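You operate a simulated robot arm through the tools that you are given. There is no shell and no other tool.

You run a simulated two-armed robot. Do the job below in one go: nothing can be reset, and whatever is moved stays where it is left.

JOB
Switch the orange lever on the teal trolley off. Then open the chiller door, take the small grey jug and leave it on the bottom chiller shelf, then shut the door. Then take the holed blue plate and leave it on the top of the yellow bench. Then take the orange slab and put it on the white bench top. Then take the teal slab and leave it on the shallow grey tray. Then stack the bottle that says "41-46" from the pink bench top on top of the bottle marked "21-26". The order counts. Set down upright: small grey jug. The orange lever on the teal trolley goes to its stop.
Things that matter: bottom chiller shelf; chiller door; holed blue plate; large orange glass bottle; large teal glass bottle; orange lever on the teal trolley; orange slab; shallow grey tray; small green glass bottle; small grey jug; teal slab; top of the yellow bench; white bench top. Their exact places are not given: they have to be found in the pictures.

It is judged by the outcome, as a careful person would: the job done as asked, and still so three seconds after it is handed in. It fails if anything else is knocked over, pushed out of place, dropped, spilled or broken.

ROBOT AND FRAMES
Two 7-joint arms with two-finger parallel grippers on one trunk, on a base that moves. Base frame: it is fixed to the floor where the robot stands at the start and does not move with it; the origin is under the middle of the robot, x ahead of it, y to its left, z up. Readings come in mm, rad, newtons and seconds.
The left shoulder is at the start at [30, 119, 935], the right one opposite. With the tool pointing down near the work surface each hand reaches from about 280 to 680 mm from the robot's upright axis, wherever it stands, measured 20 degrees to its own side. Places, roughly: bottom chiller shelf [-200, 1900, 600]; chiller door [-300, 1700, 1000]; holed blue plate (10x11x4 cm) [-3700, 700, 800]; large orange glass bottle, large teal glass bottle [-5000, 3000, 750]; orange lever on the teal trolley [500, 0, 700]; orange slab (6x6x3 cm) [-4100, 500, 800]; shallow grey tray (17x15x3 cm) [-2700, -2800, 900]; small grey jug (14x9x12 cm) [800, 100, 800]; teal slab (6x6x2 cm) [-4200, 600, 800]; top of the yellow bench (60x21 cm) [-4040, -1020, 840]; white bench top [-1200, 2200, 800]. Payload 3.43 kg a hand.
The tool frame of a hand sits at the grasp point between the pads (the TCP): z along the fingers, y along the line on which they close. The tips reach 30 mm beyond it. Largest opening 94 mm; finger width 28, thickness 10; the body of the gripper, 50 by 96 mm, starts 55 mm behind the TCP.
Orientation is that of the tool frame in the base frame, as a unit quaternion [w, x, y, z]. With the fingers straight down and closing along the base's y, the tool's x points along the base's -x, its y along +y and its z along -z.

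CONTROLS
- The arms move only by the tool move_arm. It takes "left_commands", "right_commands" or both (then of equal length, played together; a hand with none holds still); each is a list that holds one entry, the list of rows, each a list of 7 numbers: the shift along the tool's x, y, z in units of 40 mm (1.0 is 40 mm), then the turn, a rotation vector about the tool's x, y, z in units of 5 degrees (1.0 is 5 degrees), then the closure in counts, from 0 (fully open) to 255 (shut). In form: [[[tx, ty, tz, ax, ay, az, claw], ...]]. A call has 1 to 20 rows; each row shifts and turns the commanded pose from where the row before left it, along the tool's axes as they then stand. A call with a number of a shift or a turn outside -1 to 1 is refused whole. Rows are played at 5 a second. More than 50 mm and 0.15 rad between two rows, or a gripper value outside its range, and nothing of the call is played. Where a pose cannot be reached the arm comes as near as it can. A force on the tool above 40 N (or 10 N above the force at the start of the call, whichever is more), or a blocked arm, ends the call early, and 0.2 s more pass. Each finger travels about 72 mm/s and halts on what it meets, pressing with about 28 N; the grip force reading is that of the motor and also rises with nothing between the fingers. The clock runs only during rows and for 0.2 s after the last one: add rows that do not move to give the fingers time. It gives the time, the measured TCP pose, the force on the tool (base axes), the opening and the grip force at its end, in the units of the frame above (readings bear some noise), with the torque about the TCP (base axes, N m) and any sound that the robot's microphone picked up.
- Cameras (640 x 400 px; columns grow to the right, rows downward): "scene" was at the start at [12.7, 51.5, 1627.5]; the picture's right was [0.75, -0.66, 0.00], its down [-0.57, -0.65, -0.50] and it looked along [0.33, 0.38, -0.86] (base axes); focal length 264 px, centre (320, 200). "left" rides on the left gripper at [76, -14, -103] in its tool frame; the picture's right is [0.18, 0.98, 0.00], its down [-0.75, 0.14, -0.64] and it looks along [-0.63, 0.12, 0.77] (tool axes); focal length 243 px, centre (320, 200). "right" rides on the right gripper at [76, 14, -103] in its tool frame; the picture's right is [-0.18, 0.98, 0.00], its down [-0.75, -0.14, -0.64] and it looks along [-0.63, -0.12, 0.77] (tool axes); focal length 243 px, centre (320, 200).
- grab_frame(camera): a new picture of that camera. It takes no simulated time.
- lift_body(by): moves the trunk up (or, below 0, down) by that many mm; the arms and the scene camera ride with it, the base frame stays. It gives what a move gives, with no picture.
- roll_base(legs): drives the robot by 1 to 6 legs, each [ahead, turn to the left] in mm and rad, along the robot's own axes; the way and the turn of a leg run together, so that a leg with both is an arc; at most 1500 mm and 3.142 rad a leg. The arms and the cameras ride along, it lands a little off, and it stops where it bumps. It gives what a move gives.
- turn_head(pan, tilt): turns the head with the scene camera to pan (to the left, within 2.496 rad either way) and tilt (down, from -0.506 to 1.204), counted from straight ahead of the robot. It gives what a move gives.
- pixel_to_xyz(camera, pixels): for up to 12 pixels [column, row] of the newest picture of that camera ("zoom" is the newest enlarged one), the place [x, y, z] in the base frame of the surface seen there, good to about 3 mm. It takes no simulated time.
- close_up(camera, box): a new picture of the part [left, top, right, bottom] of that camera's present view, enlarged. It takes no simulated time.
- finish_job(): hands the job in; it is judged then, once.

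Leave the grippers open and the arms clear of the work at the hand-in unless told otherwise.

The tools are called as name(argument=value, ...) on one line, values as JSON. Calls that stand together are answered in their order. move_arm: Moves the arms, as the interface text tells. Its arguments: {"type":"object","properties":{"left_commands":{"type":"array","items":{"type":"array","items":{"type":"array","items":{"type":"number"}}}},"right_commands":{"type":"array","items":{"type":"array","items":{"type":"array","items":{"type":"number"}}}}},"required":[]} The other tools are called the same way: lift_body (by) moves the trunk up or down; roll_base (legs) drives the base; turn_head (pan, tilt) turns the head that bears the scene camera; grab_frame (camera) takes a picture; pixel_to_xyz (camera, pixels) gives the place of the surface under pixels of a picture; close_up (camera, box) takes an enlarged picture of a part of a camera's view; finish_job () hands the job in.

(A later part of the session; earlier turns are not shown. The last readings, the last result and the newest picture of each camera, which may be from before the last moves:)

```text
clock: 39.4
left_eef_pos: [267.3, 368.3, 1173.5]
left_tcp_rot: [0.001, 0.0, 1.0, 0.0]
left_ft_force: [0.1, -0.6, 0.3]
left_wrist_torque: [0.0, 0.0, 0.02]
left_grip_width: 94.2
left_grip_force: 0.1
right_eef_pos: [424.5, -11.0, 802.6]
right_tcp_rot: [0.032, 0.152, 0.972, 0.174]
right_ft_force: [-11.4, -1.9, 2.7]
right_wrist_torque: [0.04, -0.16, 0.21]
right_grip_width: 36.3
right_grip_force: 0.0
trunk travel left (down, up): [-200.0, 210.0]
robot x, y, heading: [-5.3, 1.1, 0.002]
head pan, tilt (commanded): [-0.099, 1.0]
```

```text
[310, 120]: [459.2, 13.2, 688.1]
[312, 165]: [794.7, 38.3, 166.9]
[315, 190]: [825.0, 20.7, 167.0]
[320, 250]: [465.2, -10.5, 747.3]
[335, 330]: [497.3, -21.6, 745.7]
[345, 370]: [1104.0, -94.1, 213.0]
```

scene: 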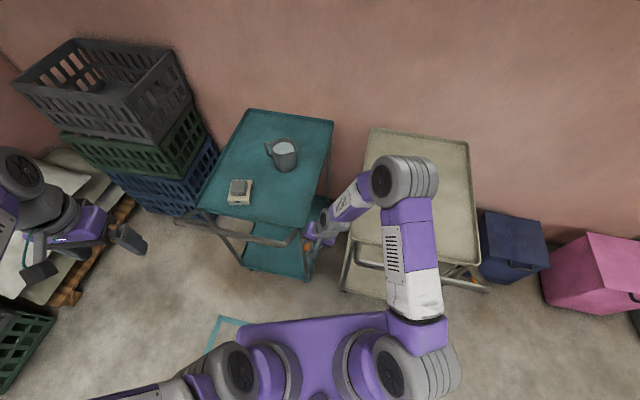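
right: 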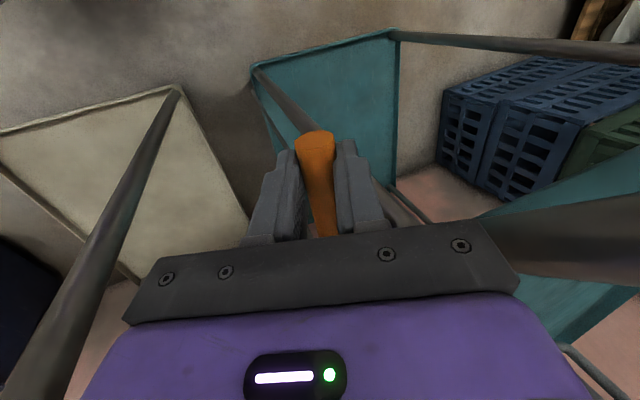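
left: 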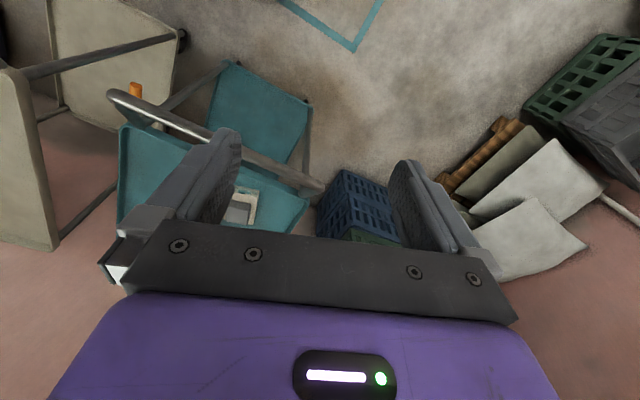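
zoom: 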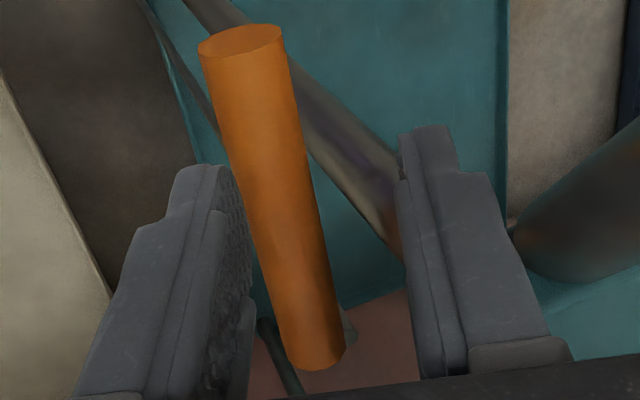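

The lever dropped back to level when released, and the opened inner finger is now touching the trolley corner (−11 N in x). I move the hand outward a little and rise clear.

move_arm(right_commands=[[[0.15, -0.25, 0, 0, 0, 0, 150], [0, 0, -1, 0, 0, 0, 150], [0, 0, -1, 0, 0, 0, 150], [0, 0.3, -0.9, 0, 0, 0, 150], [0, 0.3, -0.9, 0, 0, 0, 150]]])

turn_head(pan=2.4, tilt=0.5)

grab_frame(camera="scene")

turn_head(pan=-2.4, tilt=0.5)

grab_frame(camera="scene")

```text
clock: 40.6
left_eef_pos: [267.1, 367.7, 1172.4]
left_tcp_rot: [0.0, 0.001, 1.0, 0.0]
left_ft_force: [-0.3, -0.2, -0.4]
left_wrist_torque: [0.0, -0.01, -0.01]
left_grip_width: 94.2
left_grip_force: 0.1
right_eef_pos: [406.1, -45.4, 948.6]
right_tcp_rot: [0.03, 0.154, 0.972, 0.172]
right_ft_force: [0.0, 1.3, 0.8]
right_wrist_torque: [0.01, -0.02, 0.0]
right_grip_width: 38.9
right_grip_force: 0.1
trunk travel left (down, up): [-200.0, 210.0]
robot x, y, heading: [-2.0, -0.2, 0.001]
head pan, tilt (commanded): [-0.099, 1.0]
```

```text
clock: 42.9
left_eef_pos: [267.9, 367.9, 1172.6]
left_tcp_rot: [0.0, 0.0, 1.0, 0.001]
left_ft_force: [-0.2, 0.3, 0.7]
left_wrist_torque: [0.04, 0.02, -0.02]
left_grip_width: 94.3
left_grip_force: 0.0
right_eef_pos: [406.4, -44.5, 948.2]
right_tcp_rot: [0.029, 0.152, 0.973, 0.173]
right_ft_force: [-0.4, -0.9, -0.2]
right_wrist_torque: [0.0, -0.01, -0.03]
right_grip_width: 38.6
right_grip_force: 0.0
trunk travel left (down, up): [-200.0, 210.0]
robot x, y, heading: [-0.1, 2.6, -0.0]
head pan, tilt (commanded): [2.4, 0.499]
```

```text
taken
```

scene: 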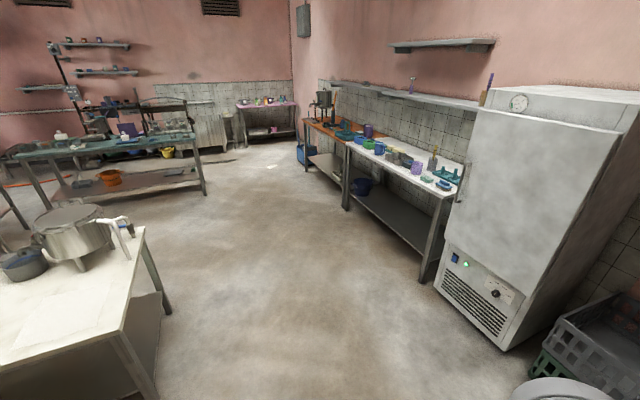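

```text
clock: 46.7
left_eef_pos: [267.6, 368.5, 1173.6]
left_tcp_rot: [0.0, 0.0, 1.0, 0.0]
left_ft_force: [0.1, -0.7, 0.1]
left_wrist_torque: [0.0, 0.02, 0.03]
left_grip_width: 94.2
left_grip_force: 0.0
right_eef_pos: [406.9, -44.9, 948.2]
right_tcp_rot: [0.03, 0.153, 0.973, 0.173]
right_ft_force: [-0.1, -0.9, -0.3]
right_wrist_torque: [-0.01, 0.02, 0.03]
right_grip_width: 38.6
right_grip_force: 0.2
trunk travel left (down, up): [-200.0, 210.0]
robot x, y, heading: [2.7, -1.7, -0.0]
head pan, tilt (commanded): [-2.4, 0.499]
```

```text
taken
```

scene: 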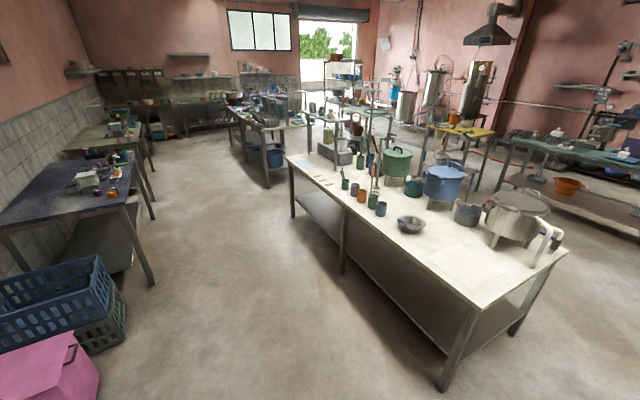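

The room is a big kitchen. A cream table stands behind; I measure how close its corner is, plus the chiller and other benches.

pixel_to_xyz(camera="scene", pixels=[[567, 250], [473, 308], [290, 158], [440, 385], [20, 225], [130, 205], [480, 130], [395, 70], [365, 60], [260, 130]])

close_up(camera="scene", box=[220, 60, 420, 180])

close_up(camera="scene", box=[400, 80, 640, 220])

```text
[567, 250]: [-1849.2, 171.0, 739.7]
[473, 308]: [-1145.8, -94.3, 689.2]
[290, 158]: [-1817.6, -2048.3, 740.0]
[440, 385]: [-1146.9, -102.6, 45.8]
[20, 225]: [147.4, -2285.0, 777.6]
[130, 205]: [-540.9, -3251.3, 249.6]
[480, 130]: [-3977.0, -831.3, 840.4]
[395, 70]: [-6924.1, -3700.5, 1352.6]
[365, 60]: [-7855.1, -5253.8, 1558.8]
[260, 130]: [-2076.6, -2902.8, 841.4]
```

```text
3.20 times, centred on (320, 120) of scene
```

zoom: 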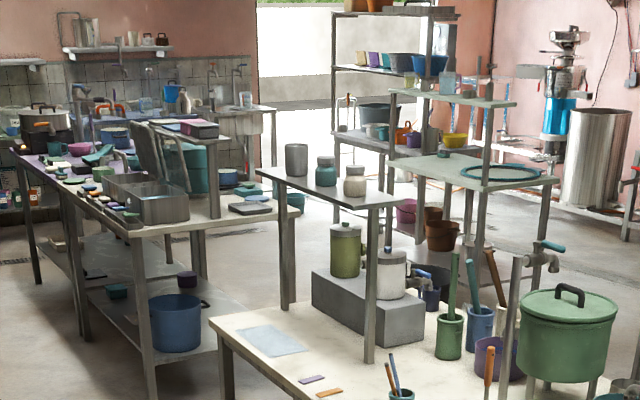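

```text
2.67 times, centred on (520, 150) of scene
```

zoom: 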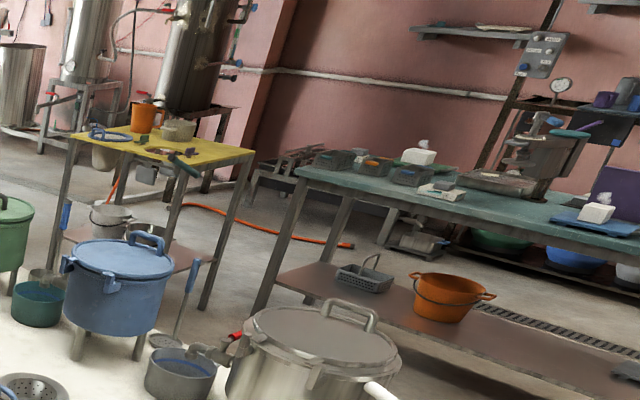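

The nearest thing behind is the cream table at x≈−1150, so backing up 200 mm is safe. New plan for the lever: hook it from the front with one finger under the grip. First raise the right hand, undo the tilt, and back up.

move_arm(right_commands=[[[0, 0, 0, 1, 0, 0, 119], [0, 0, 0, 1, 0, 0, 119], [0, 0, 0, 1, 0, 0, 119], [0, 0, 0, 1, 0, 0, 119], [0, 0, -0.8, 0, 0, 0, 119], [0, 0, -0.8, 0, 0, 0, 119]]])

turn_head(pan=-0.1, tilt=0.9)

roll_base(legs=[[-200, 0]])

```text
clock: 48.1
left_eef_pos: [268.0, 369.2, 1171.6]
left_tcp_rot: [0.0, 0.0, 1.0, 0.0]
left_ft_force: [0.4, 0.4, -0.3]
left_wrist_torque: [-0.01, 0.0, -0.01]
left_grip_width: 93.8
left_grip_force: 0.1
right_eef_pos: [406.9, -47.7, 1013.8]
right_tcp_rot: [0.002, 0.157, 0.988, 0.001]
right_ft_force: [-0.2, -0.5, 1.0]
right_wrist_torque: [0.02, 0.02, 0.01]
right_grip_width: 50.1
right_grip_force: 0.1
trunk travel left (down, up): [-200.0, 210.0]
robot x, y, heading: [-0.8, 0.7, -0.002]
head pan, tilt (commanded): [-2.4, 0.499]
```

```text
clock: 50.2
left_eef_pos: [269.2, 368.3, 1172.7]
left_tcp_rot: [0.0, 0.0, 1.0, 0.0]
left_ft_force: [0.4, 0.4, -0.7]
left_wrist_torque: [0.0, 0.02, -0.02]
left_grip_width: 93.8
left_grip_force: 0.1
right_eef_pos: [406.6, -47.6, 1013.2]
right_tcp_rot: [0.002, 0.156, 0.988, 0.001]
right_ft_force: [0.5, -0.5, 0.3]
right_wrist_torque: [0.01, -0.01, 0.02]
right_grip_width: 50.2
right_grip_force: 0.1
trunk travel left (down, up): [-200.0, 210.0]
robot x, y, heading: [3.8, -3.8, -0.0]
head pan, tilt (commanded): [-0.099, 0.901]
```

```text
clock: 51.8
left_eef_pos: [74.6, 367.9, 1173.8]
left_tcp_rot: [0.0, 0.002, 1.0, 0.0]
left_ft_force: [-0.5, 0.1, 0.4]
left_wrist_torque: [0.01, 0.0, 0.0]
left_grip_width: 94.1
left_grip_force: 0.1
right_eef_pos: [211.6, -48.0, 1013.4]
right_tcp_rot: [0.003, 0.157, 0.988, 0.001]
right_ft_force: [-0.1, 0.4, 0.3]
right_wrist_torque: [0.01, 0.0, -0.01]
right_grip_width: 50.1
right_grip_force: 0.1
trunk travel left (down, up): [-200.0, 210.0]
robot x, y, heading: [-194.4, 0.8, -0.002]
head pan, tilt (commanded): [-0.099, 0.901]
```

Backed up ~195 mm. Now yaw the right hand by 90° and pitch it 60° so the fingers point forward and 30° down, one finger above the other.

move_arm(right_commands=[[[0, 0, 0, 0, 0, -1, 119], [0, 0, 0, 0, 0, -1, 119], [0, 0, 0, 0, 0, -1, 119], [0, 0, 0, 0, 0, -1, 119], [0, 0, 0, 0, 0, -1, 119], [0, 0, 0, 0, 0, -1, 119], [0, 0, 0, 0, 0, -1, 119], [0, 0, 0, 0, 0, -1, 119], [0, 0, 0, 0, 0, -1, 119], [0, 0, 0, 0, 0, -1, 119], [0, 0, 0, 0, 0, -1, 119], [0, 0, 0, 0, 0, -1, 119], [0, 0, 0, 0, 0, -1, 119], [0, 0, 0, 0, 0, -1, 119], [0, 0, 0, 0, 0, -1, 119], [0, 0, 0, 0, 0, -1, 119], [0, 0, 0, 0, 0, -1, 119], [0, 0, 0, 0, 0, -1, 119]]])

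move_arm(right_commands=[[[0, 0, 0, 1, 0, 0, 119], [0, 0, 0, 1, 0, 0, 119], [0, 0, 0, 1, 0, 0, 119], [0, 0, 0, 1, 0, 0, 119], [0, 0, 0, 1, 0, 0, 119], [0, 0, 0, 1, 0, 0, 119], [0, 0, 0, 1, 0, 0, 119], [0, 0, 0, 1, 0, 0, 119], [0, 0, 0, 1, 0, 0, 119], [0, 0, 0, 1, 0, 0, 119], [0, 0, 0, 1, 0, 0, 119], [0, 0, 0, 1, 0, 0, 119]]])

grab_frame(camera="scene")

grab_frame(camera="right")

```text
clock: 55.6
left_eef_pos: [74.6, 367.9, 1172.8]
left_tcp_rot: [0.0, 0.001, 1.0, 0.0]
left_ft_force: [-0.7, 0.5, -0.3]
left_wrist_torque: [-0.03, 0.01, 0.02]
left_grip_width: 94.0
left_grip_force: 0.0
right_eef_pos: [211.7, -49.8, 1013.7]
right_tcp_rot: [0.003, -0.588, 0.809, -0.001]
right_ft_force: [-0.5, -0.2, -1.0]
right_wrist_torque: [0.02, 0.0, 0.02]
right_grip_width: 49.9
right_grip_force: 0.0
trunk travel left (down, up): [-200.0, 210.0]
robot x, y, heading: [-196.5, -0.7, -0.008]
head pan, tilt (commanded): [-0.099, 0.901]
```

```text
clock: 58.2
left_eef_pos: [75.0, 367.2, 1173.3]
left_tcp_rot: [0.001, 0.002, 1.0, 0.0]
left_ft_force: [0.3, -0.1, 1.0]
left_wrist_torque: [0.0, 0.0, 0.0]
left_grip_width: 94.0
left_grip_force: 0.2
right_eef_pos: [211.6, -48.6, 1012.6]
right_tcp_rot: [0.297, -0.507, 0.701, -0.405]
right_ft_force: [0.7, -0.1, 0.2]
right_wrist_torque: [0.0, -0.01, 0.01]
right_grip_width: 50.1
right_grip_force: 0.1
trunk travel left (down, up): [-200.0, 210.0]
robot x, y, heading: [-196.3, -1.1, -0.002]
head pan, tilt (commanded): [-0.099, 0.901]
```

```text
taken
```

scene: 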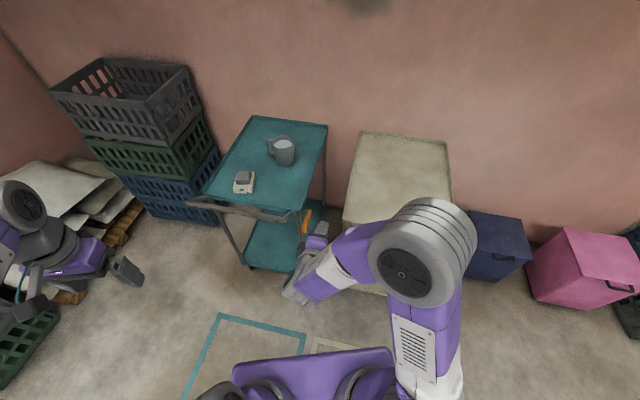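

```text
taken
```

right: 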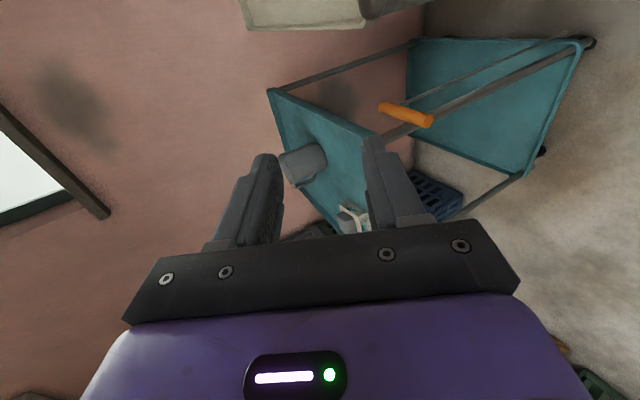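

Orientation as planned. Moving to the stand-off point in front of the grip (≈(300,32,810)).

move_arm(right_commands=[[[-0.431, 0.614, 0.637, 0, 0, 0, 119], [-0.431, 0.614, 0.637, 0, 0, 0, 119], [-0.431, 0.614, 0.637, 0, 0, 0, 119], [-0.431, 0.614, 0.637, 0, 0, 0, 119], [-0.431, 0.614, 0.637, 0, 0, 0, 119], [-0.431, 0.614, 0.637, 0, 0, 0, 119]]])

grab_frame(camera="scene")

grab_frame(camera="right")

```text
clock: 59.6
left_eef_pos: [76.1, 368.5, 1171.6]
left_tcp_rot: [0.0, 0.002, 1.0, 0.0]
left_ft_force: [0.2, 0.9, 0.6]
left_wrist_torque: [0.0, 0.01, 0.03]
left_grip_width: 94.0
left_grip_force: 0.0
right_eef_pos: [302.6, 31.1, 809.1]
right_tcp_rot: [0.296, -0.507, 0.7, -0.407]
right_ft_force: [-0.5, -0.6, -0.3]
right_wrist_torque: [-0.04, 0.0, 0.01]
right_grip_width: 49.8
right_grip_force: 0.2
trunk travel left (down, up): [-200.0, 210.0]
robot x, y, heading: [-194.0, -0.1, -0.006]
head pan, tilt (commanded): [-0.099, 0.901]
```

```text
taken
```

scene: 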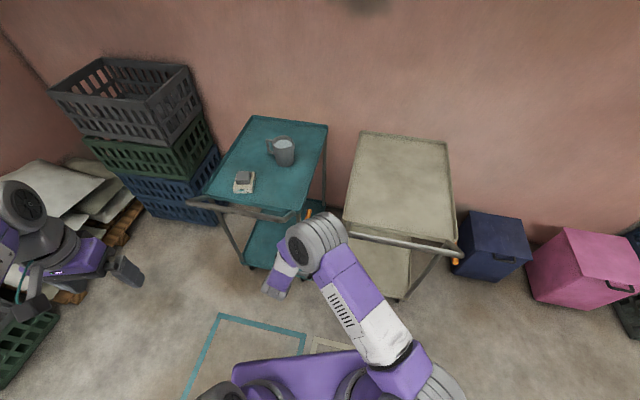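

```text
taken
```

right: 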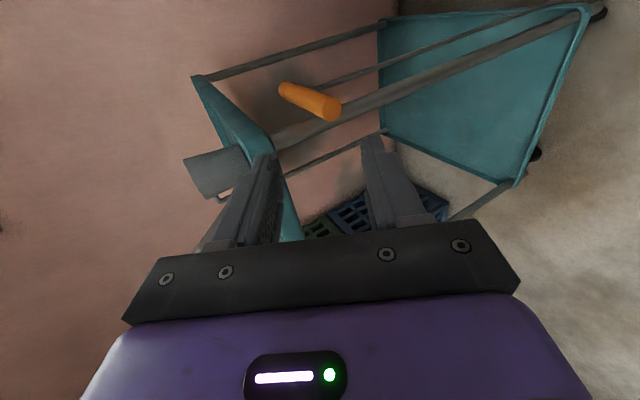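

I check the distance of the wrist/forearm to the white trolley's handle.

pixel_to_xyz(camera="scene", pixels=[[330, 225], [340, 240], [350, 255], [346, 230], [360, 237], [320, 210], [300, 240], [375, 300]])

close_up(camera="right", box=[180, 50, 440, 240])

```text
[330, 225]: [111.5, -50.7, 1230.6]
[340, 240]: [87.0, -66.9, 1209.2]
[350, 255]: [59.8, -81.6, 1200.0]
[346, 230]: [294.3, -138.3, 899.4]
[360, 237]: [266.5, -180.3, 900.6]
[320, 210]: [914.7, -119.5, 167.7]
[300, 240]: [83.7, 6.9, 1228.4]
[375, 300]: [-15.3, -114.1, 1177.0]
```

```text
2.11 times, centred on (310, 145) of right
```

zoom: 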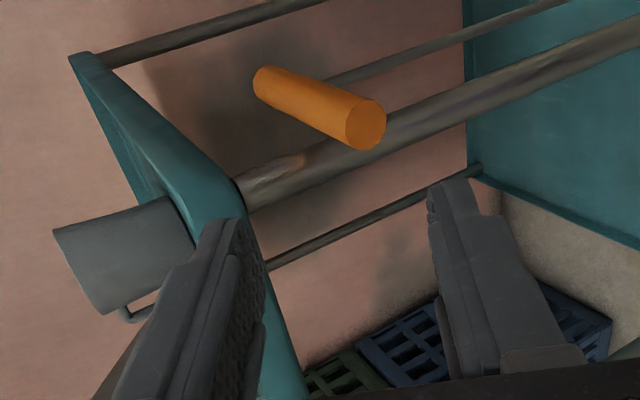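

The arm is well above the handles. I advance 80 mm along the fingers toward the grip and look again.

move_arm(right_commands=[[[0, 0.01, 0.5, 0, 0, 0, 119], [0, 0.01, 0.5, 0, 0, 0, 119], [0, 0.01, 0.5, 0, 0, 0, 119], [0, 0.01, 0.5, 0, 0, 0, 119]]])

grab_frame(camera="right")

```text
clock: 60.6
left_eef_pos: [75.0, 366.8, 1172.7]
left_tcp_rot: [0.0, 0.003, 1.0, 0.0]
left_ft_force: [0.0, -0.6, -0.2]
left_wrist_torque: [0.01, 0.0, 0.03]
left_grip_width: 93.9
left_grip_force: 0.1
right_eef_pos: [367.5, 10.4, 767.1]
right_tcp_rot: [0.297, -0.506, 0.701, -0.406]
right_ft_force: [0.2, -0.5, -0.6]
right_wrist_torque: [-0.01, 0.01, 0.01]
right_grip_width: 50.0
right_grip_force: 0.0
trunk travel left (down, up): [-200.0, 210.0]
robot x, y, heading: [-190.8, 1.9, -0.007]
head pan, tilt (commanded): [-0.099, 0.901]
```

```text
taken
```

right: 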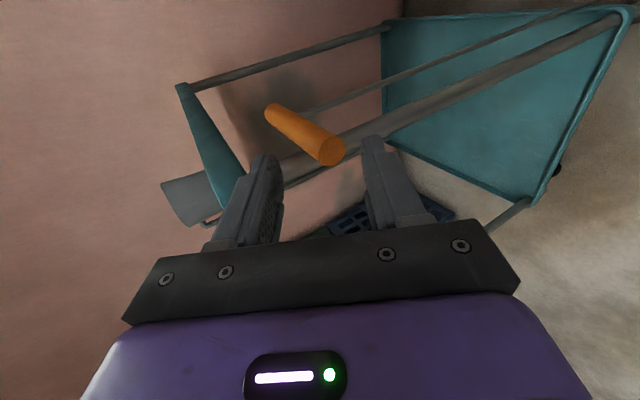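

Grip's free end lies just ahead between the fingertips. Advancing the last 37 mm.

move_arm(right_commands=[[[0, 0, 0.3, 0, 0, 0, 119], [0, 0, 0.3, 0, 0, 0, 119], [0, 0, 0.32, 0, 0, 0, 119]]])

grab_frame(camera="right")

```text
clock: 61.4
left_eef_pos: [75.0, 366.2, 1172.3]
left_tcp_rot: [0.0, 0.002, 1.0, 0.0]
left_ft_force: [0.5, 0.2, -0.4]
left_wrist_torque: [-0.01, -0.01, 0.03]
left_grip_width: 94.1
left_grip_force: 0.0
right_eef_pos: [397.2, -0.2, 748.7]
right_tcp_rot: [0.296, -0.507, 0.701, -0.406]
right_ft_force: [0.9, 0.1, 0.3]
right_wrist_torque: [0.03, 0.01, -0.05]
right_grip_width: 50.2
right_grip_force: 0.1
trunk travel left (down, up): [-200.0, 210.0]
robot x, y, heading: [-195.8, -1.2, -0.008]
head pan, tilt (commanded): [-0.099, 0.901]
```

```text
taken
```

right: 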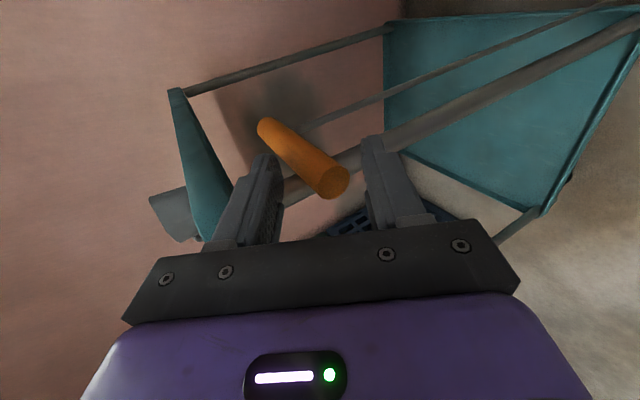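

The grip is caged: upper finger above, lower finger below. Now I lift along the arc, first up to about 15°.

move_arm(right_commands=[[[0, -0.157, -0.01, 0, 0, 0, 119], [0, -0.19, -0.121, 0, 0, 0, 119], [0, -0.199, -0.106, 0, 0, 0, 119], [0, -0.209, -0.089, 0, 0, 0, 119]]])

grab_frame(camera="right")

```text
clock: 62.4
left_eef_pos: [74.8, 367.0, 1172.4]
left_tcp_rot: [-0.001, 0.002, 1.0, 0.001]
left_ft_force: [0.0, -0.4, 0.7]
left_wrist_torque: [-0.02, -0.02, 0.02]
left_grip_width: 94.2
left_grip_force: 0.0
right_eef_pos: [400.5, -1.5, 782.5]
right_tcp_rot: [0.296, -0.507, 0.7, -0.406]
right_ft_force: [-1.8, 0.7, -1.2]
right_wrist_torque: [0.01, 0.05, 0.01]
right_grip_width: 50.6
right_grip_force: 1.0
trunk travel left (down, up): [-200.0, 210.0]
robot x, y, heading: [-194.4, -1.6, -0.003]
head pan, tilt (commanded): [-0.099, 0.901]
```

```text
taken
```

right: 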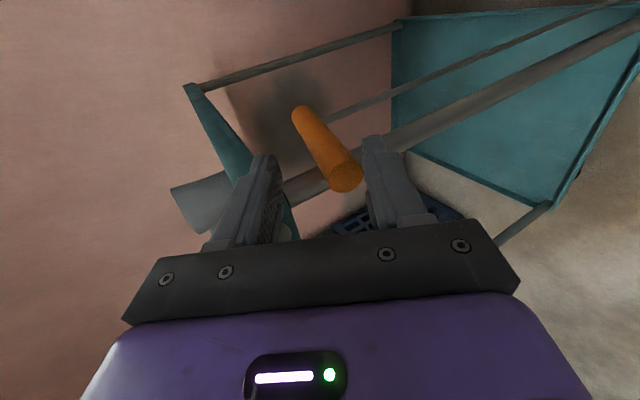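

The lever rises with only ~2 N. Continue to about 30°.

move_arm(right_commands=[[[0, -0.214, -0.069, 0, 0, 0, 119], [0, -0.22, -0.0525, 0, 0, 0, 119], [0, -0.222, -0.03, 0, 0, 0, 119]]])

grab_frame(camera="right")

```text
clock: 63.2
left_eef_pos: [75.0, 367.5, 1173.4]
left_tcp_rot: [0.0, 0.001, 1.0, 0.001]
left_ft_force: [-0.2, 0.1, 0.0]
left_wrist_torque: [-0.03, 0.01, 0.0]
left_grip_width: 93.8
left_grip_force: 0.0
right_eef_pos: [407.8, -3.1, 807.9]
right_tcp_rot: [0.297, -0.506, 0.7, -0.407]
right_ft_force: [-0.7, 0.4, 0.0]
right_wrist_torque: [0.02, -0.01, -0.03]
right_grip_width: 50.2
right_grip_force: 0.3
trunk travel left (down, up): [-200.0, 210.0]
robot x, y, heading: [-196.4, 0.6, -0.006]
head pan, tilt (commanded): [-0.099, 0.901]
```

```text
taken
```

right: 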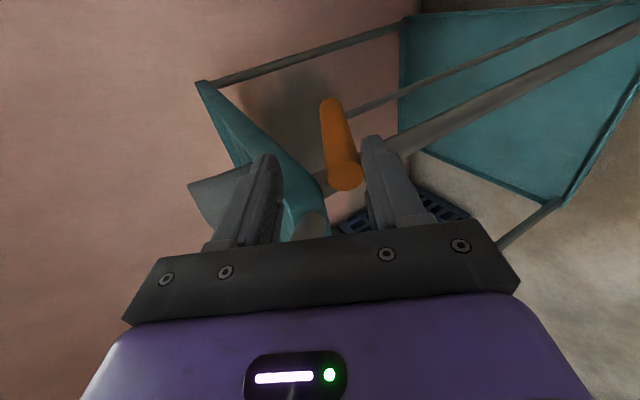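

Still light. Now I rotate the hand with the lever about its pivot, from 30° to about 60°.

move_arm(right_commands=[[[0, -0.245, 0.043, -1, 0, 0, 119], [0, -0.245, 0.043, -1, 0, 0, 119], [0, -0.245, 0.043, -1, 0, 0, 119], [0, -0.245, 0.043, -1, 0, 0, 119], [0, -0.245, 0.043, -1, 0, 0, 119], [0, -0.245, 0.043, -1, 0, 0, 119]]])

grab_frame(camera="right")

grab_frame(camera="scene")

```text
clock: 64.6
left_eef_pos: [75.0, 367.7, 1173.4]
left_tcp_rot: [0.0, 0.002, 1.0, 0.0]
left_ft_force: [0.2, -0.3, -0.2]
left_wrist_torque: [0.01, 0.01, -0.02]
left_grip_width: 94.2
left_grip_force: 0.1
right_eef_pos: [451.9, -17.3, 845.3]
right_tcp_rot: [0.155, -0.566, 0.782, -0.209]
right_ft_force: [0.1, 0.3, -1.2]
right_wrist_torque: [0.02, 0.02, 0.0]
right_grip_width: 49.8
right_grip_force: 0.1
trunk travel left (down, up): [-200.0, 210.0]
robot x, y, heading: [-191.5, -2.7, -0.002]
head pan, tilt (commanded): [-0.099, 0.901]
```

```text
taken
```

right: 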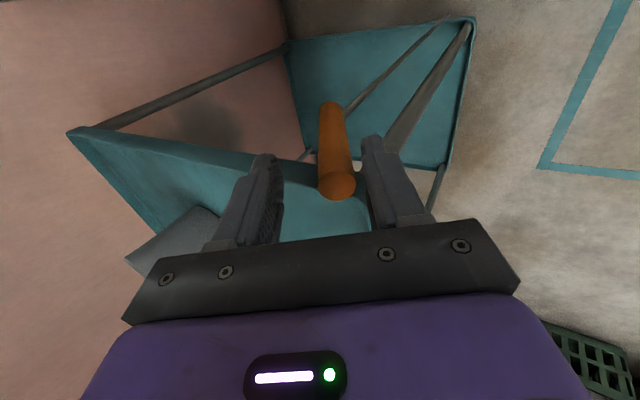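

```text
taken
```

scene: 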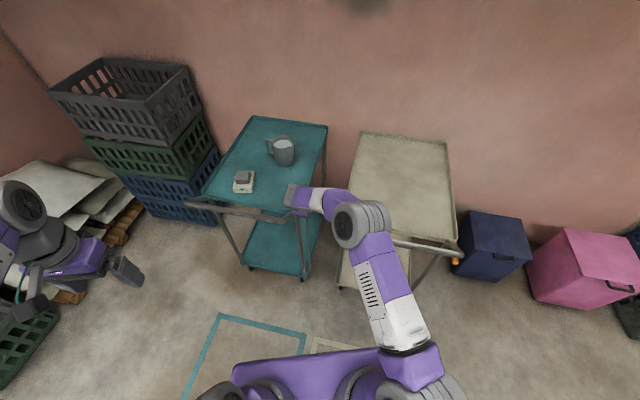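

The lever is at about 60° and still moves freely. Continue toward 90°, watching force.

move_arm(right_commands=[[[0, -0.245, 0.043, -1, 0, 0, 119], [0, -0.245, 0.043, -1, 0, 0, 119], [0, -0.245, 0.043, -1, 0, 0, 119]]])

grab_frame(camera="right")

```text
clock: 65.4
left_eef_pos: [75.9, 366.3, 1172.4]
left_tcp_rot: [-0.001, 0.002, 1.0, 0.0]
left_ft_force: [0.2, 0.2, -0.1]
left_wrist_torque: [0.05, 0.03, 0.01]
left_grip_width: 94.1
left_grip_force: 0.0
right_eef_pos: [478.4, -25.7, 853.6]
right_tcp_rot: [0.079, -0.581, 0.803, -0.106]
right_ft_force: [0.2, -0.2, -0.3]
right_wrist_torque: [-0.01, 0.0, 0.02]
right_grip_width: 50.0
right_grip_force: 0.0
trunk travel left (down, up): [-200.0, 210.0]
robot x, y, heading: [-193.3, -1.5, -0.003]
head pan, tilt (commanded): [-0.099, 0.901]
```

```text
taken
```

right: 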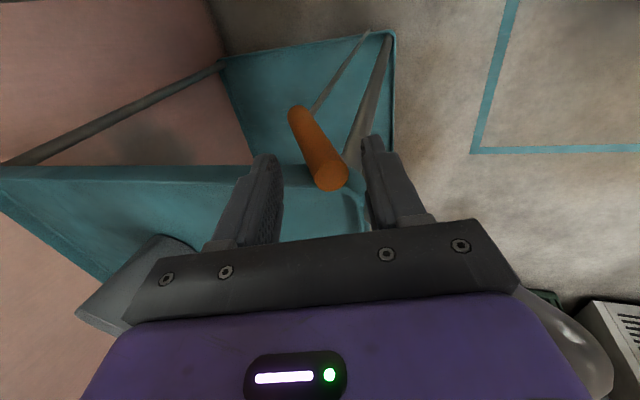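

The grip now looks inclined relative to the fingers. I measure its slope.

pixel_to_xyz(camera="right", pixels=[[298, 115], [306, 130], [315, 147], [324, 165], [333, 180]])

close_up(camera="right", box=[220, 80, 440, 240])

```text
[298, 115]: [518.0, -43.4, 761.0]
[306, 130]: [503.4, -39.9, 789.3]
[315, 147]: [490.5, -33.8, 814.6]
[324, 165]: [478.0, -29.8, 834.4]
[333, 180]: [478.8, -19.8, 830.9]
```

```text
2.50 times, centred on (330, 160) of right
```

zoom: 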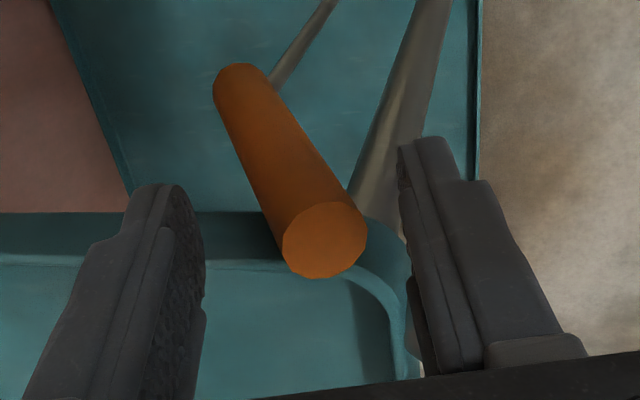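

The lever stands at ~60° by itself, clear of the lower finger: likely its upper stop. I push it a bit further to make sure it is at the stop.

move_arm(right_commands=[[[0, -0.12, 0, 0, 0, 0, 119], [0, -0.12, 0, 0, 0, 0, 119], [0, -0.12, 0, 0, 0, 0, 119], [0, -0.12, 0, 0, 0, 0, 119]]])

grab_frame(camera="right")

```text
clock: 66.4
left_eef_pos: [75.7, 366.6, 1173.5]
left_tcp_rot: [0.0, 0.002, 1.0, -0.001]
left_ft_force: [-0.2, -0.9, 0.1]
left_wrist_torque: [0.01, 0.0, 0.01]
left_grip_width: 93.7
left_grip_force: 0.1
right_eef_pos: [487.8, -32.5, 857.8]
right_tcp_rot: [0.079, -0.581, 0.803, -0.107]
right_ft_force: [-0.2, -0.1, -0.1]
right_wrist_torque: [0.03, 0.0, -0.01]
right_grip_width: 50.0
right_grip_force: 0.0
right hand out of reach, approached as far as the arm can: row 3, 4
trunk travel left (down, up): [-200.0, 210.0]
robot x, y, heading: [-195.8, -0.2, -0.0]
head pan, tilt (commanded): [-0.099, 0.901]
```

```text
taken
```

right: 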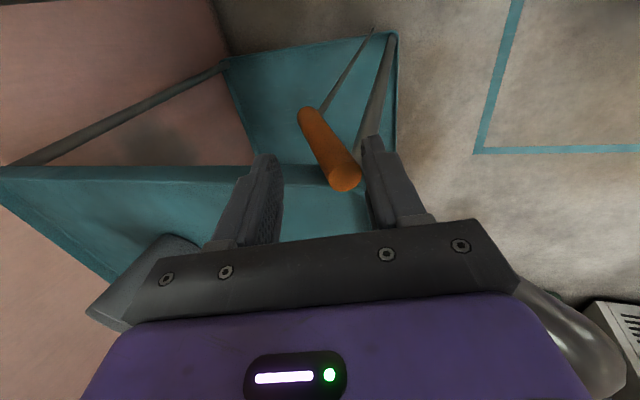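

The arm is at full stretch. I'll raise the hand, draw it back, roll the base 150 mm forward and then push again.

move_arm(right_commands=[[[0, 0, -0.9, 0, 0, 0, 119], [0, 0, -0.9, 0, 0, 0, 119], [0, 0, -0.9, 0, 0, 0, 119], [0.309, 0.918, -0.246, 0, 0, 0, 119], [0.309, 0.918, -0.246, 0, 0, 0, 119], [0.309, 0.918, -0.246, 0, 0, 0, 119], [0.309, 0.918, -0.246, 0, 0, 0, 119]]])

grab_frame(camera="right")

grab_frame(camera="scene")

```text
clock: 68.0
left_eef_pos: [73.4, 367.0, 1172.7]
left_tcp_rot: [-0.001, 0.002, 1.0, 0.0]
left_ft_force: [-0.1, -0.3, -0.2]
left_wrist_torque: [0.02, -0.02, 0.03]
left_grip_width: 94.3
left_grip_force: 0.1
right_eef_pos: [298.8, -27.4, 963.6]
right_tcp_rot: [0.081, -0.581, 0.803, -0.107]
right_ft_force: [0.5, 0.8, 0.4]
right_wrist_torque: [-0.02, 0.05, 0.03]
right_grip_width: 50.2
right_grip_force: 0.0
trunk travel left (down, up): [-200.0, 210.0]
robot x, y, heading: [-195.8, 0.9, 0.0]
head pan, tilt (commanded): [-0.099, 0.901]
```

```text
taken
```

right: 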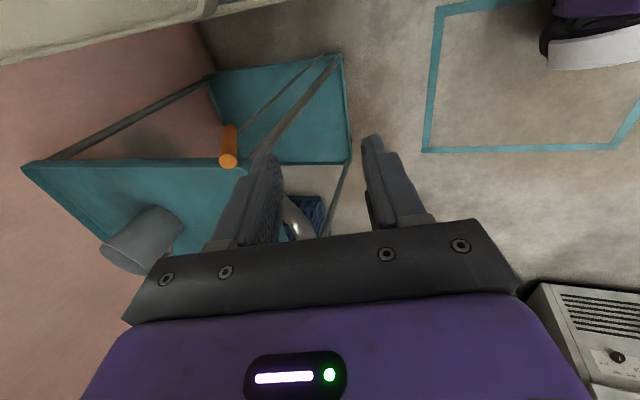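

```text
taken
```

scene: 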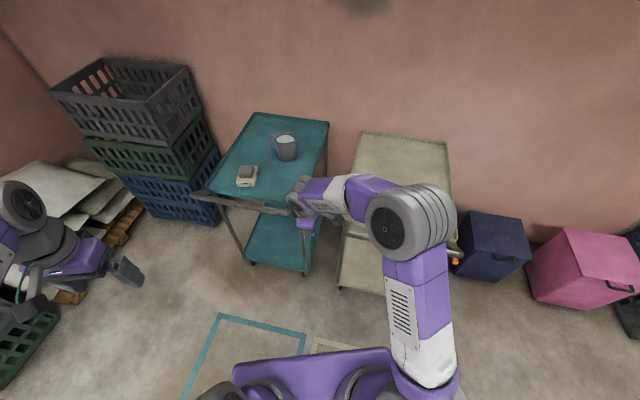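

Comparing pictures, the teal trolley seems to have shifted ~4 px (it is on wheels). I measure its corners and the box on it against the earlier values.

close_up(camera="scene", box=[190, 100, 350, 280])

pixel_to_xyz(camera="scene", pixels=[[247, 171], [254, 115], [327, 123], [207, 190], [304, 272], [252, 263], [285, 140], [245, 185], [258, 185]])

```text
2.22 times, centred on (270, 190) of scene
```

zoom: 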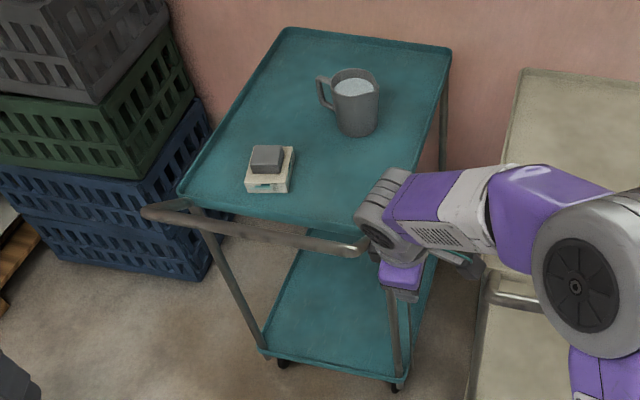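

```text
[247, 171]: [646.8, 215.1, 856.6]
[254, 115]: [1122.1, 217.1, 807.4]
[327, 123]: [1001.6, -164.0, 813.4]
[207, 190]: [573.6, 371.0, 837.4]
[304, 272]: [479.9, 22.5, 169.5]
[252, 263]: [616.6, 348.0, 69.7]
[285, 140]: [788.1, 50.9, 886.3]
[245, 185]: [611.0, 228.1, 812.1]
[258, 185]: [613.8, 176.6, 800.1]
```

Measuring the handle bar to quantify the shift (initially its near corner was at about (365,64,897), middle (420,245,902)).

pixel_to_xyz(camera="scene", pixels=[[283, 211], [275, 210], [260, 207], [240, 203], [220, 199], [200, 196], [192, 194], [234, 200], [303, 175]])

pixel_to_xyz(camera="right", pixels=[[228, 162], [228, 145], [228, 128], [245, 168], [120, 165], [180, 163], [295, 215]])

```text
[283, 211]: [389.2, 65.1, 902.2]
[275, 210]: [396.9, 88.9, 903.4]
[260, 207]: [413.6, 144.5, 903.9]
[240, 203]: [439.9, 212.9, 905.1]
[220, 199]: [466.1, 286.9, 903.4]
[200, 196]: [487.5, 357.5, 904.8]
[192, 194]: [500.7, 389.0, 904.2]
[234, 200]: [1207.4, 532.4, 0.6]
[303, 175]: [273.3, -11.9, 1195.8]
```

```text
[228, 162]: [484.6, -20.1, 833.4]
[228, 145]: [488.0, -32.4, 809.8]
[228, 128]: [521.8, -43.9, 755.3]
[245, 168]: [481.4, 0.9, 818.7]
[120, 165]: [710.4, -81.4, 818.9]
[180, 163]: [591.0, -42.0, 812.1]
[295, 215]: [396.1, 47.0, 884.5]
```

The trolley has moved ~30 mm along its own length with the lever at its 60° stop (no sideways shift). I'll put it back by pulling its handle bar with the left hand. First roll forward 145 mm with both hands high.

move_arm(right_commands=[[[0, 0, -1, 0, 0, 0, 119], [0.5, 0.3, -0.7, 0, 0, 0, 119], [0.5, 0.3, -0.7, 0, 0, 0, 119]]])

roll_base(legs=[[145, 0]])

```text
clock: 68.8
left_eef_pos: [73.3, 366.5, 1173.2]
left_tcp_rot: [0.001, 0.002, 1.0, 0.0]
left_ft_force: [-0.5, -0.1, -0.2]
left_wrist_torque: [0.04, -0.02, 0.04]
left_grip_width: 93.9
left_grip_force: 0.0
right_eef_pos: [240.7, -48.9, 1046.6]
right_tcp_rot: [0.079, -0.581, 0.803, -0.106]
right_ft_force: [1.3, 0.2, 0.3]
right_wrist_torque: [0.01, -0.01, -0.01]
right_grip_width: 50.2
right_grip_force: 0.1
trunk travel left (down, up): [-200.0, 210.0]
robot x, y, heading: [-196.3, -3.7, -0.001]
head pan, tilt (commanded): [-0.099, 0.901]
```

```text
clock: 70.2
left_eef_pos: [218.0, 368.3, 1173.0]
left_tcp_rot: [-0.002, 0.001, 1.0, 0.0]
left_ft_force: [0.4, -0.4, -1.0]
left_wrist_torque: [0.0, 0.02, 0.0]
left_grip_width: 94.0
left_grip_force: 0.1
right_eef_pos: [385.5, -48.0, 1046.0]
right_tcp_rot: [0.08, -0.583, 0.801, -0.107]
right_ft_force: [0.4, -0.1, -0.1]
right_wrist_torque: [0.0, 0.05, 0.01]
right_grip_width: 50.2
right_grip_force: 0.1
trunk travel left (down, up): [-200.0, 210.0]
robot x, y, heading: [-48.0, 2.1, -0.003]
head pan, tilt (commanded): [-0.099, 0.901]
```

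Left hand: close the fingers, move over the gap between handle bar and table edge (≈(490,212)), then down so the tips drop behind the bar.

move_arm(left_commands=[[[-0.68, -0.39, 0.4325, 0, 0, 0, 255], [-0.68, -0.39, 0.4325, 0, 0, 0, 255], [-0.68, -0.39, 0.4325, 0, 0, 0, 255], [-0.68, -0.39, 0.4325, 0, 0, 0, 255], [-0.68, -0.39, 0.4325, 0, 0, 0, 255], [-0.68, -0.39, 0.4325, 0, 0, 0, 255], [-0.68, -0.39, 0.4325, 0, 0, 0, 255], [-0.68, -0.39, 0.4325, 0, 0, 0, 255], [-0.68, -0.39, 0.4325, 0, 0, 0, 255], [-0.68, -0.39, 0.4325, 0, 0, 0, 255]]])

grab_frame(camera="left")

grab_frame(camera="scene")

```text
clock: 72.4
left_eef_pos: [491.3, 208.4, 999.0]
left_tcp_rot: [-0.001, 0.001, 1.0, 0.0]
left_ft_force: [0.0, -0.3, 0.2]
left_wrist_torque: [0.0, 0.01, -0.02]
left_grip_width: 0.1
left_grip_force: 27.9
right_eef_pos: [385.5, -46.5, 1045.8]
right_tcp_rot: [0.08, -0.582, 0.802, -0.107]
right_ft_force: [0.4, 0.3, 0.8]
right_wrist_torque: [0.0, -0.01, 0.0]
right_grip_width: 50.0
right_grip_force: 0.0
trunk travel left (down, up): [-200.0, 210.0]
robot x, y, heading: [-51.7, 2.6, -0.004]
head pan, tilt (commanded): [-0.099, 0.901]
```

```text
taken
```

left: 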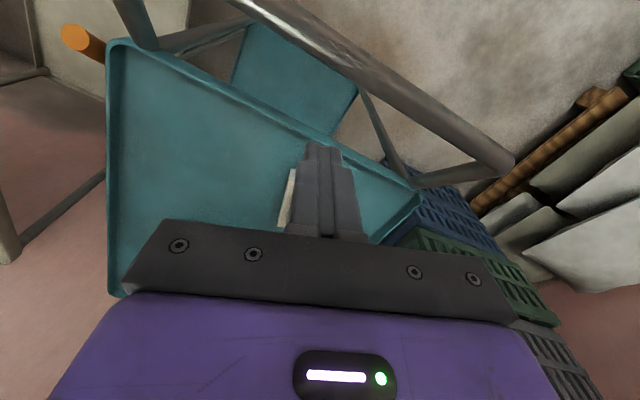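

```text
taken
```

scene: 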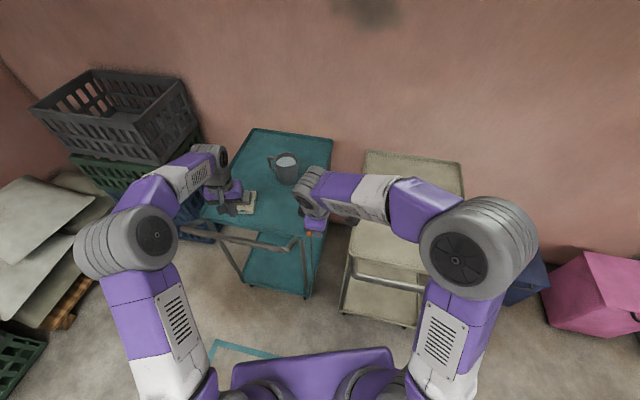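

Checking where the table's front edge and bar lie relative to the left fingertips.

pixel_to_xyz(camera="left", pixels=[[300, 40], [380, 80], [440, 120], [250, 108], [290, 125], [350, 155], [400, 180], [420, 190], [88, 42]])

```text
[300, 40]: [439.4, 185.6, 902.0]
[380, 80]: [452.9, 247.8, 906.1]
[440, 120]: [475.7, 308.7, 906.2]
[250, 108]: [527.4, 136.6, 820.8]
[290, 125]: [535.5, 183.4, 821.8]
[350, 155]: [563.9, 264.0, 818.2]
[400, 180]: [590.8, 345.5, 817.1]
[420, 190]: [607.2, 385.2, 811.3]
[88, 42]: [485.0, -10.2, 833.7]
```

Clear: bar at x≈445, table edge at x≈545, finger at x≈491. Lowering 89 mm, then pull gently toward the robot along the trolley's axis.

move_arm(left_commands=[[[0, 0, 0.75, 0, 0, 0, 255], [0, 0, 0.75, 0, 0, 0, 255], [0, 0, 0.72, 0, 0, 0, 255], [0.236, 0.081, 0, 0, 0, 0, 255], [0.236, 0.081, 0, 0, 0, 0, 255], [0.118, 0.04, 0, 0, 0, 0, 255], [0.118, 0.04, 0, 0, 0, 0, 255]]])

grab_frame(camera="left")

```text
clock: 74.0
left_eef_pos: [460.6, 220.1, 911.0]
left_tcp_rot: [-0.001, 0.001, 1.0, 0.0]
left_ft_force: [-1.2, -0.2, -0.5]
left_wrist_torque: [-0.01, -0.01, 0.0]
left_grip_width: 0.0
left_grip_force: 28.0
right_eef_pos: [384.1, -48.0, 1045.8]
right_tcp_rot: [0.079, -0.583, 0.802, -0.107]
right_ft_force: [-0.5, -0.2, 0.5]
right_wrist_torque: [0.0, -0.01, 0.02]
right_grip_width: 50.3
right_grip_force: 0.0
trunk travel left (down, up): [-200.0, 210.0]
robot x, y, heading: [-51.9, 0.7, -0.004]
head pan, tilt (commanded): [-0.099, 0.901]
```

```text
taken
```

left: 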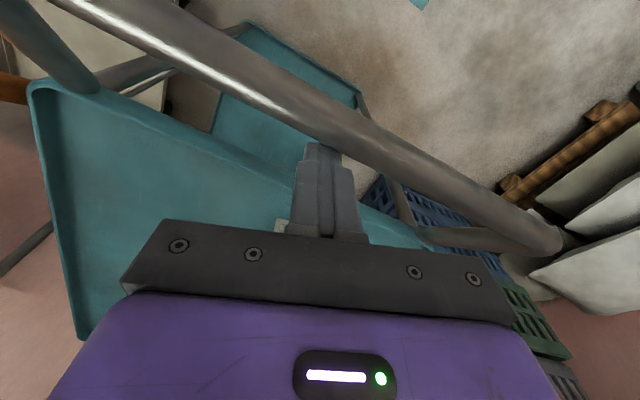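

Measuring the bar now.

pixel_to_xyz(camera="left", pixels=[[200, 55], [280, 105], [360, 140], [420, 170], [480, 205]])

pixel_to_xyz(camera="scene", pixels=[[285, 155], [300, 240], [280, 237]])

```text
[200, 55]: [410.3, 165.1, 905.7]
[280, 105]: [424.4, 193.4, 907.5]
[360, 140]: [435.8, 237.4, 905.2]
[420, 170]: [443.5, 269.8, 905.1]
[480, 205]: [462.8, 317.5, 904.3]
```

```text
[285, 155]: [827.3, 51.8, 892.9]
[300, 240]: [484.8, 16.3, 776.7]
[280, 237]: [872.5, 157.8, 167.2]
```

The bar came back ~16 mm; about 17 mm remain. Pulling on slowly.

move_arm(left_commands=[[[0.134, 0.046, 0, 0, 0, 0, 255], [0.134, 0.046, 0, 0, 0, 0, 255], [0.134, 0.046, 0, 0, 0, 0, 255], [0, 0, 0, 0, 0, 0, 255]]])

grab_frame(camera="left")

pixel_to_xyz(camera="left", pixels=[[200, 55], [280, 105], [360, 140], [420, 170], [480, 205]])

```text
clock: 75.0
left_eef_pos: [445.0, 225.5, 911.6]
left_tcp_rot: [0.0, 0.001, 1.0, 0.0]
left_ft_force: [-1.0, -0.6, -0.3]
left_wrist_torque: [0.02, 0.03, -0.01]
left_grip_width: 0.1
left_grip_force: 27.5
right_eef_pos: [385.1, -47.7, 1045.9]
right_tcp_rot: [0.079, -0.582, 0.802, -0.107]
right_ft_force: [1.0, -0.7, 0.2]
right_wrist_torque: [-0.01, 0.0, -0.01]
right_grip_width: 50.1
right_grip_force: 0.1
trunk travel left (down, up): [-200.0, 210.0]
robot x, y, heading: [-53.0, 1.4, -0.003]
head pan, tilt (commanded): [-0.099, 0.901]
```

```text
taken
```

left: 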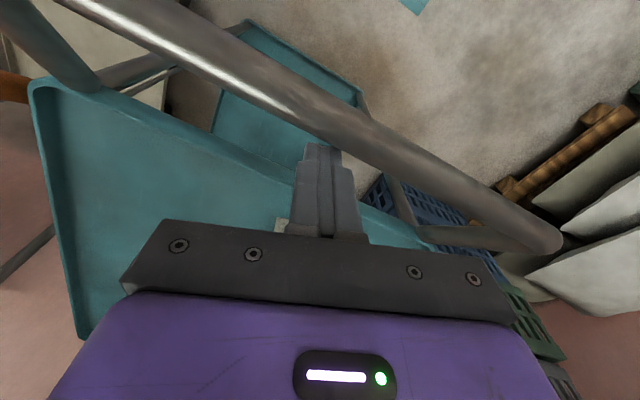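

```text
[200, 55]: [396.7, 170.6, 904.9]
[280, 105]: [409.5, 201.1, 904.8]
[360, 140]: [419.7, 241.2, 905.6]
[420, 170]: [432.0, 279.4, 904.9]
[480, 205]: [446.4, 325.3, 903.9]
```

Trolley is back within a couple of mm. Now free the left finger from the bar (forward 10 mm, then up) and check the lever.

move_arm(left_commands=[[[-0.25, 0, 0, 0, 0, 0, 255], [0, 0, -0.8, 0, 0, 0, 255], [0, 0, -1, 0, 0, 0, 255], [0, 0, -1, 0, 0, 0, 255], [0.5, 0.5, -0.7, 0, 0, 0, 0], [0.7, 0.5, -0.5, 0, 0, 0, 0], [0.7, 0.5, -0.5, 0, 0, 0, 0], [0.7, 0.5, -0.5, 0, 0, 0, 0]]])

grab_frame(camera="scene")

grab_frame(camera="right")

```text
clock: 76.8
left_eef_pos: [349.7, 306.7, 1111.5]
left_tcp_rot: [-0.001, 0.002, 1.0, -0.001]
left_ft_force: [-0.8, 0.2, -0.7]
left_wrist_torque: [-0.03, -0.01, -0.04]
left_grip_width: 94.2
left_grip_force: 0.1
right_eef_pos: [384.5, -46.8, 1046.3]
right_tcp_rot: [0.079, -0.583, 0.802, -0.108]
right_ft_force: [0.9, 0.0, 0.9]
right_wrist_torque: [0.02, -0.01, 0.01]
right_grip_width: 50.2
right_grip_force: 0.1
trunk travel left (down, up): [-200.0, 210.0]
robot x, y, heading: [-53.4, 0.1, 0.003]
head pan, tilt (commanded): [-0.099, 0.901]
```

```text
taken
```

scene: 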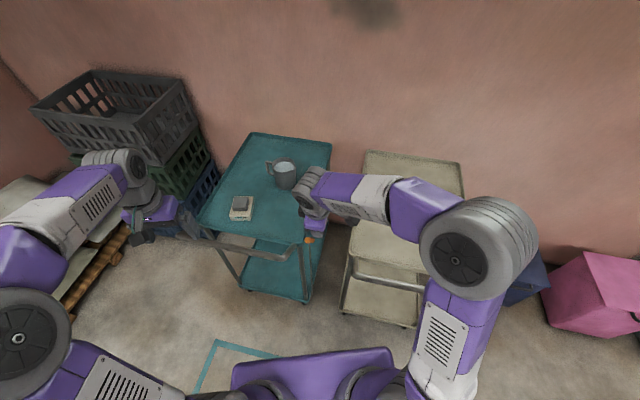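

```text
taken
```

right: 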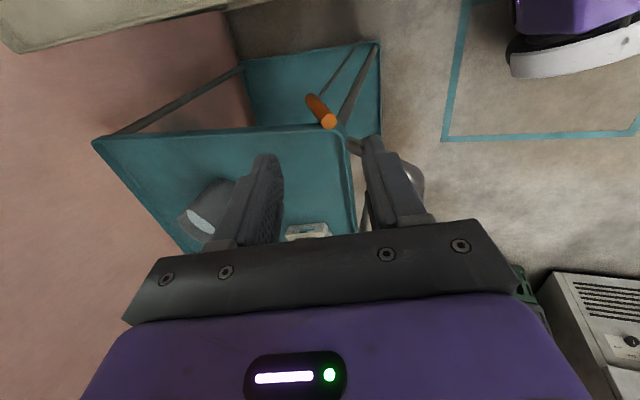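

close_up(camera="right", box=[270, 70, 390, 160])

pixel_to_xyz(camera="right", pixels=[[311, 97], [315, 104], [319, 111], [323, 117], [329, 122], [110, 140], [200, 220], [305, 230]])

```text
4.44 times, centred on (330, 115) of right
```

zoom: 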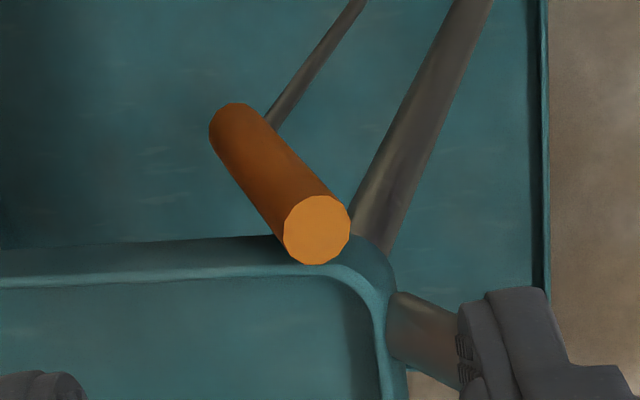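

```text
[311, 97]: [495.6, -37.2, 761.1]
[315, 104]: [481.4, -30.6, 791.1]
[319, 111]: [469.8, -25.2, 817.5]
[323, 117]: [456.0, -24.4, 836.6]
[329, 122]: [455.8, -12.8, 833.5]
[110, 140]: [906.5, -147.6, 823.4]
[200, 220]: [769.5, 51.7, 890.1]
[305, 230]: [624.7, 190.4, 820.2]
```

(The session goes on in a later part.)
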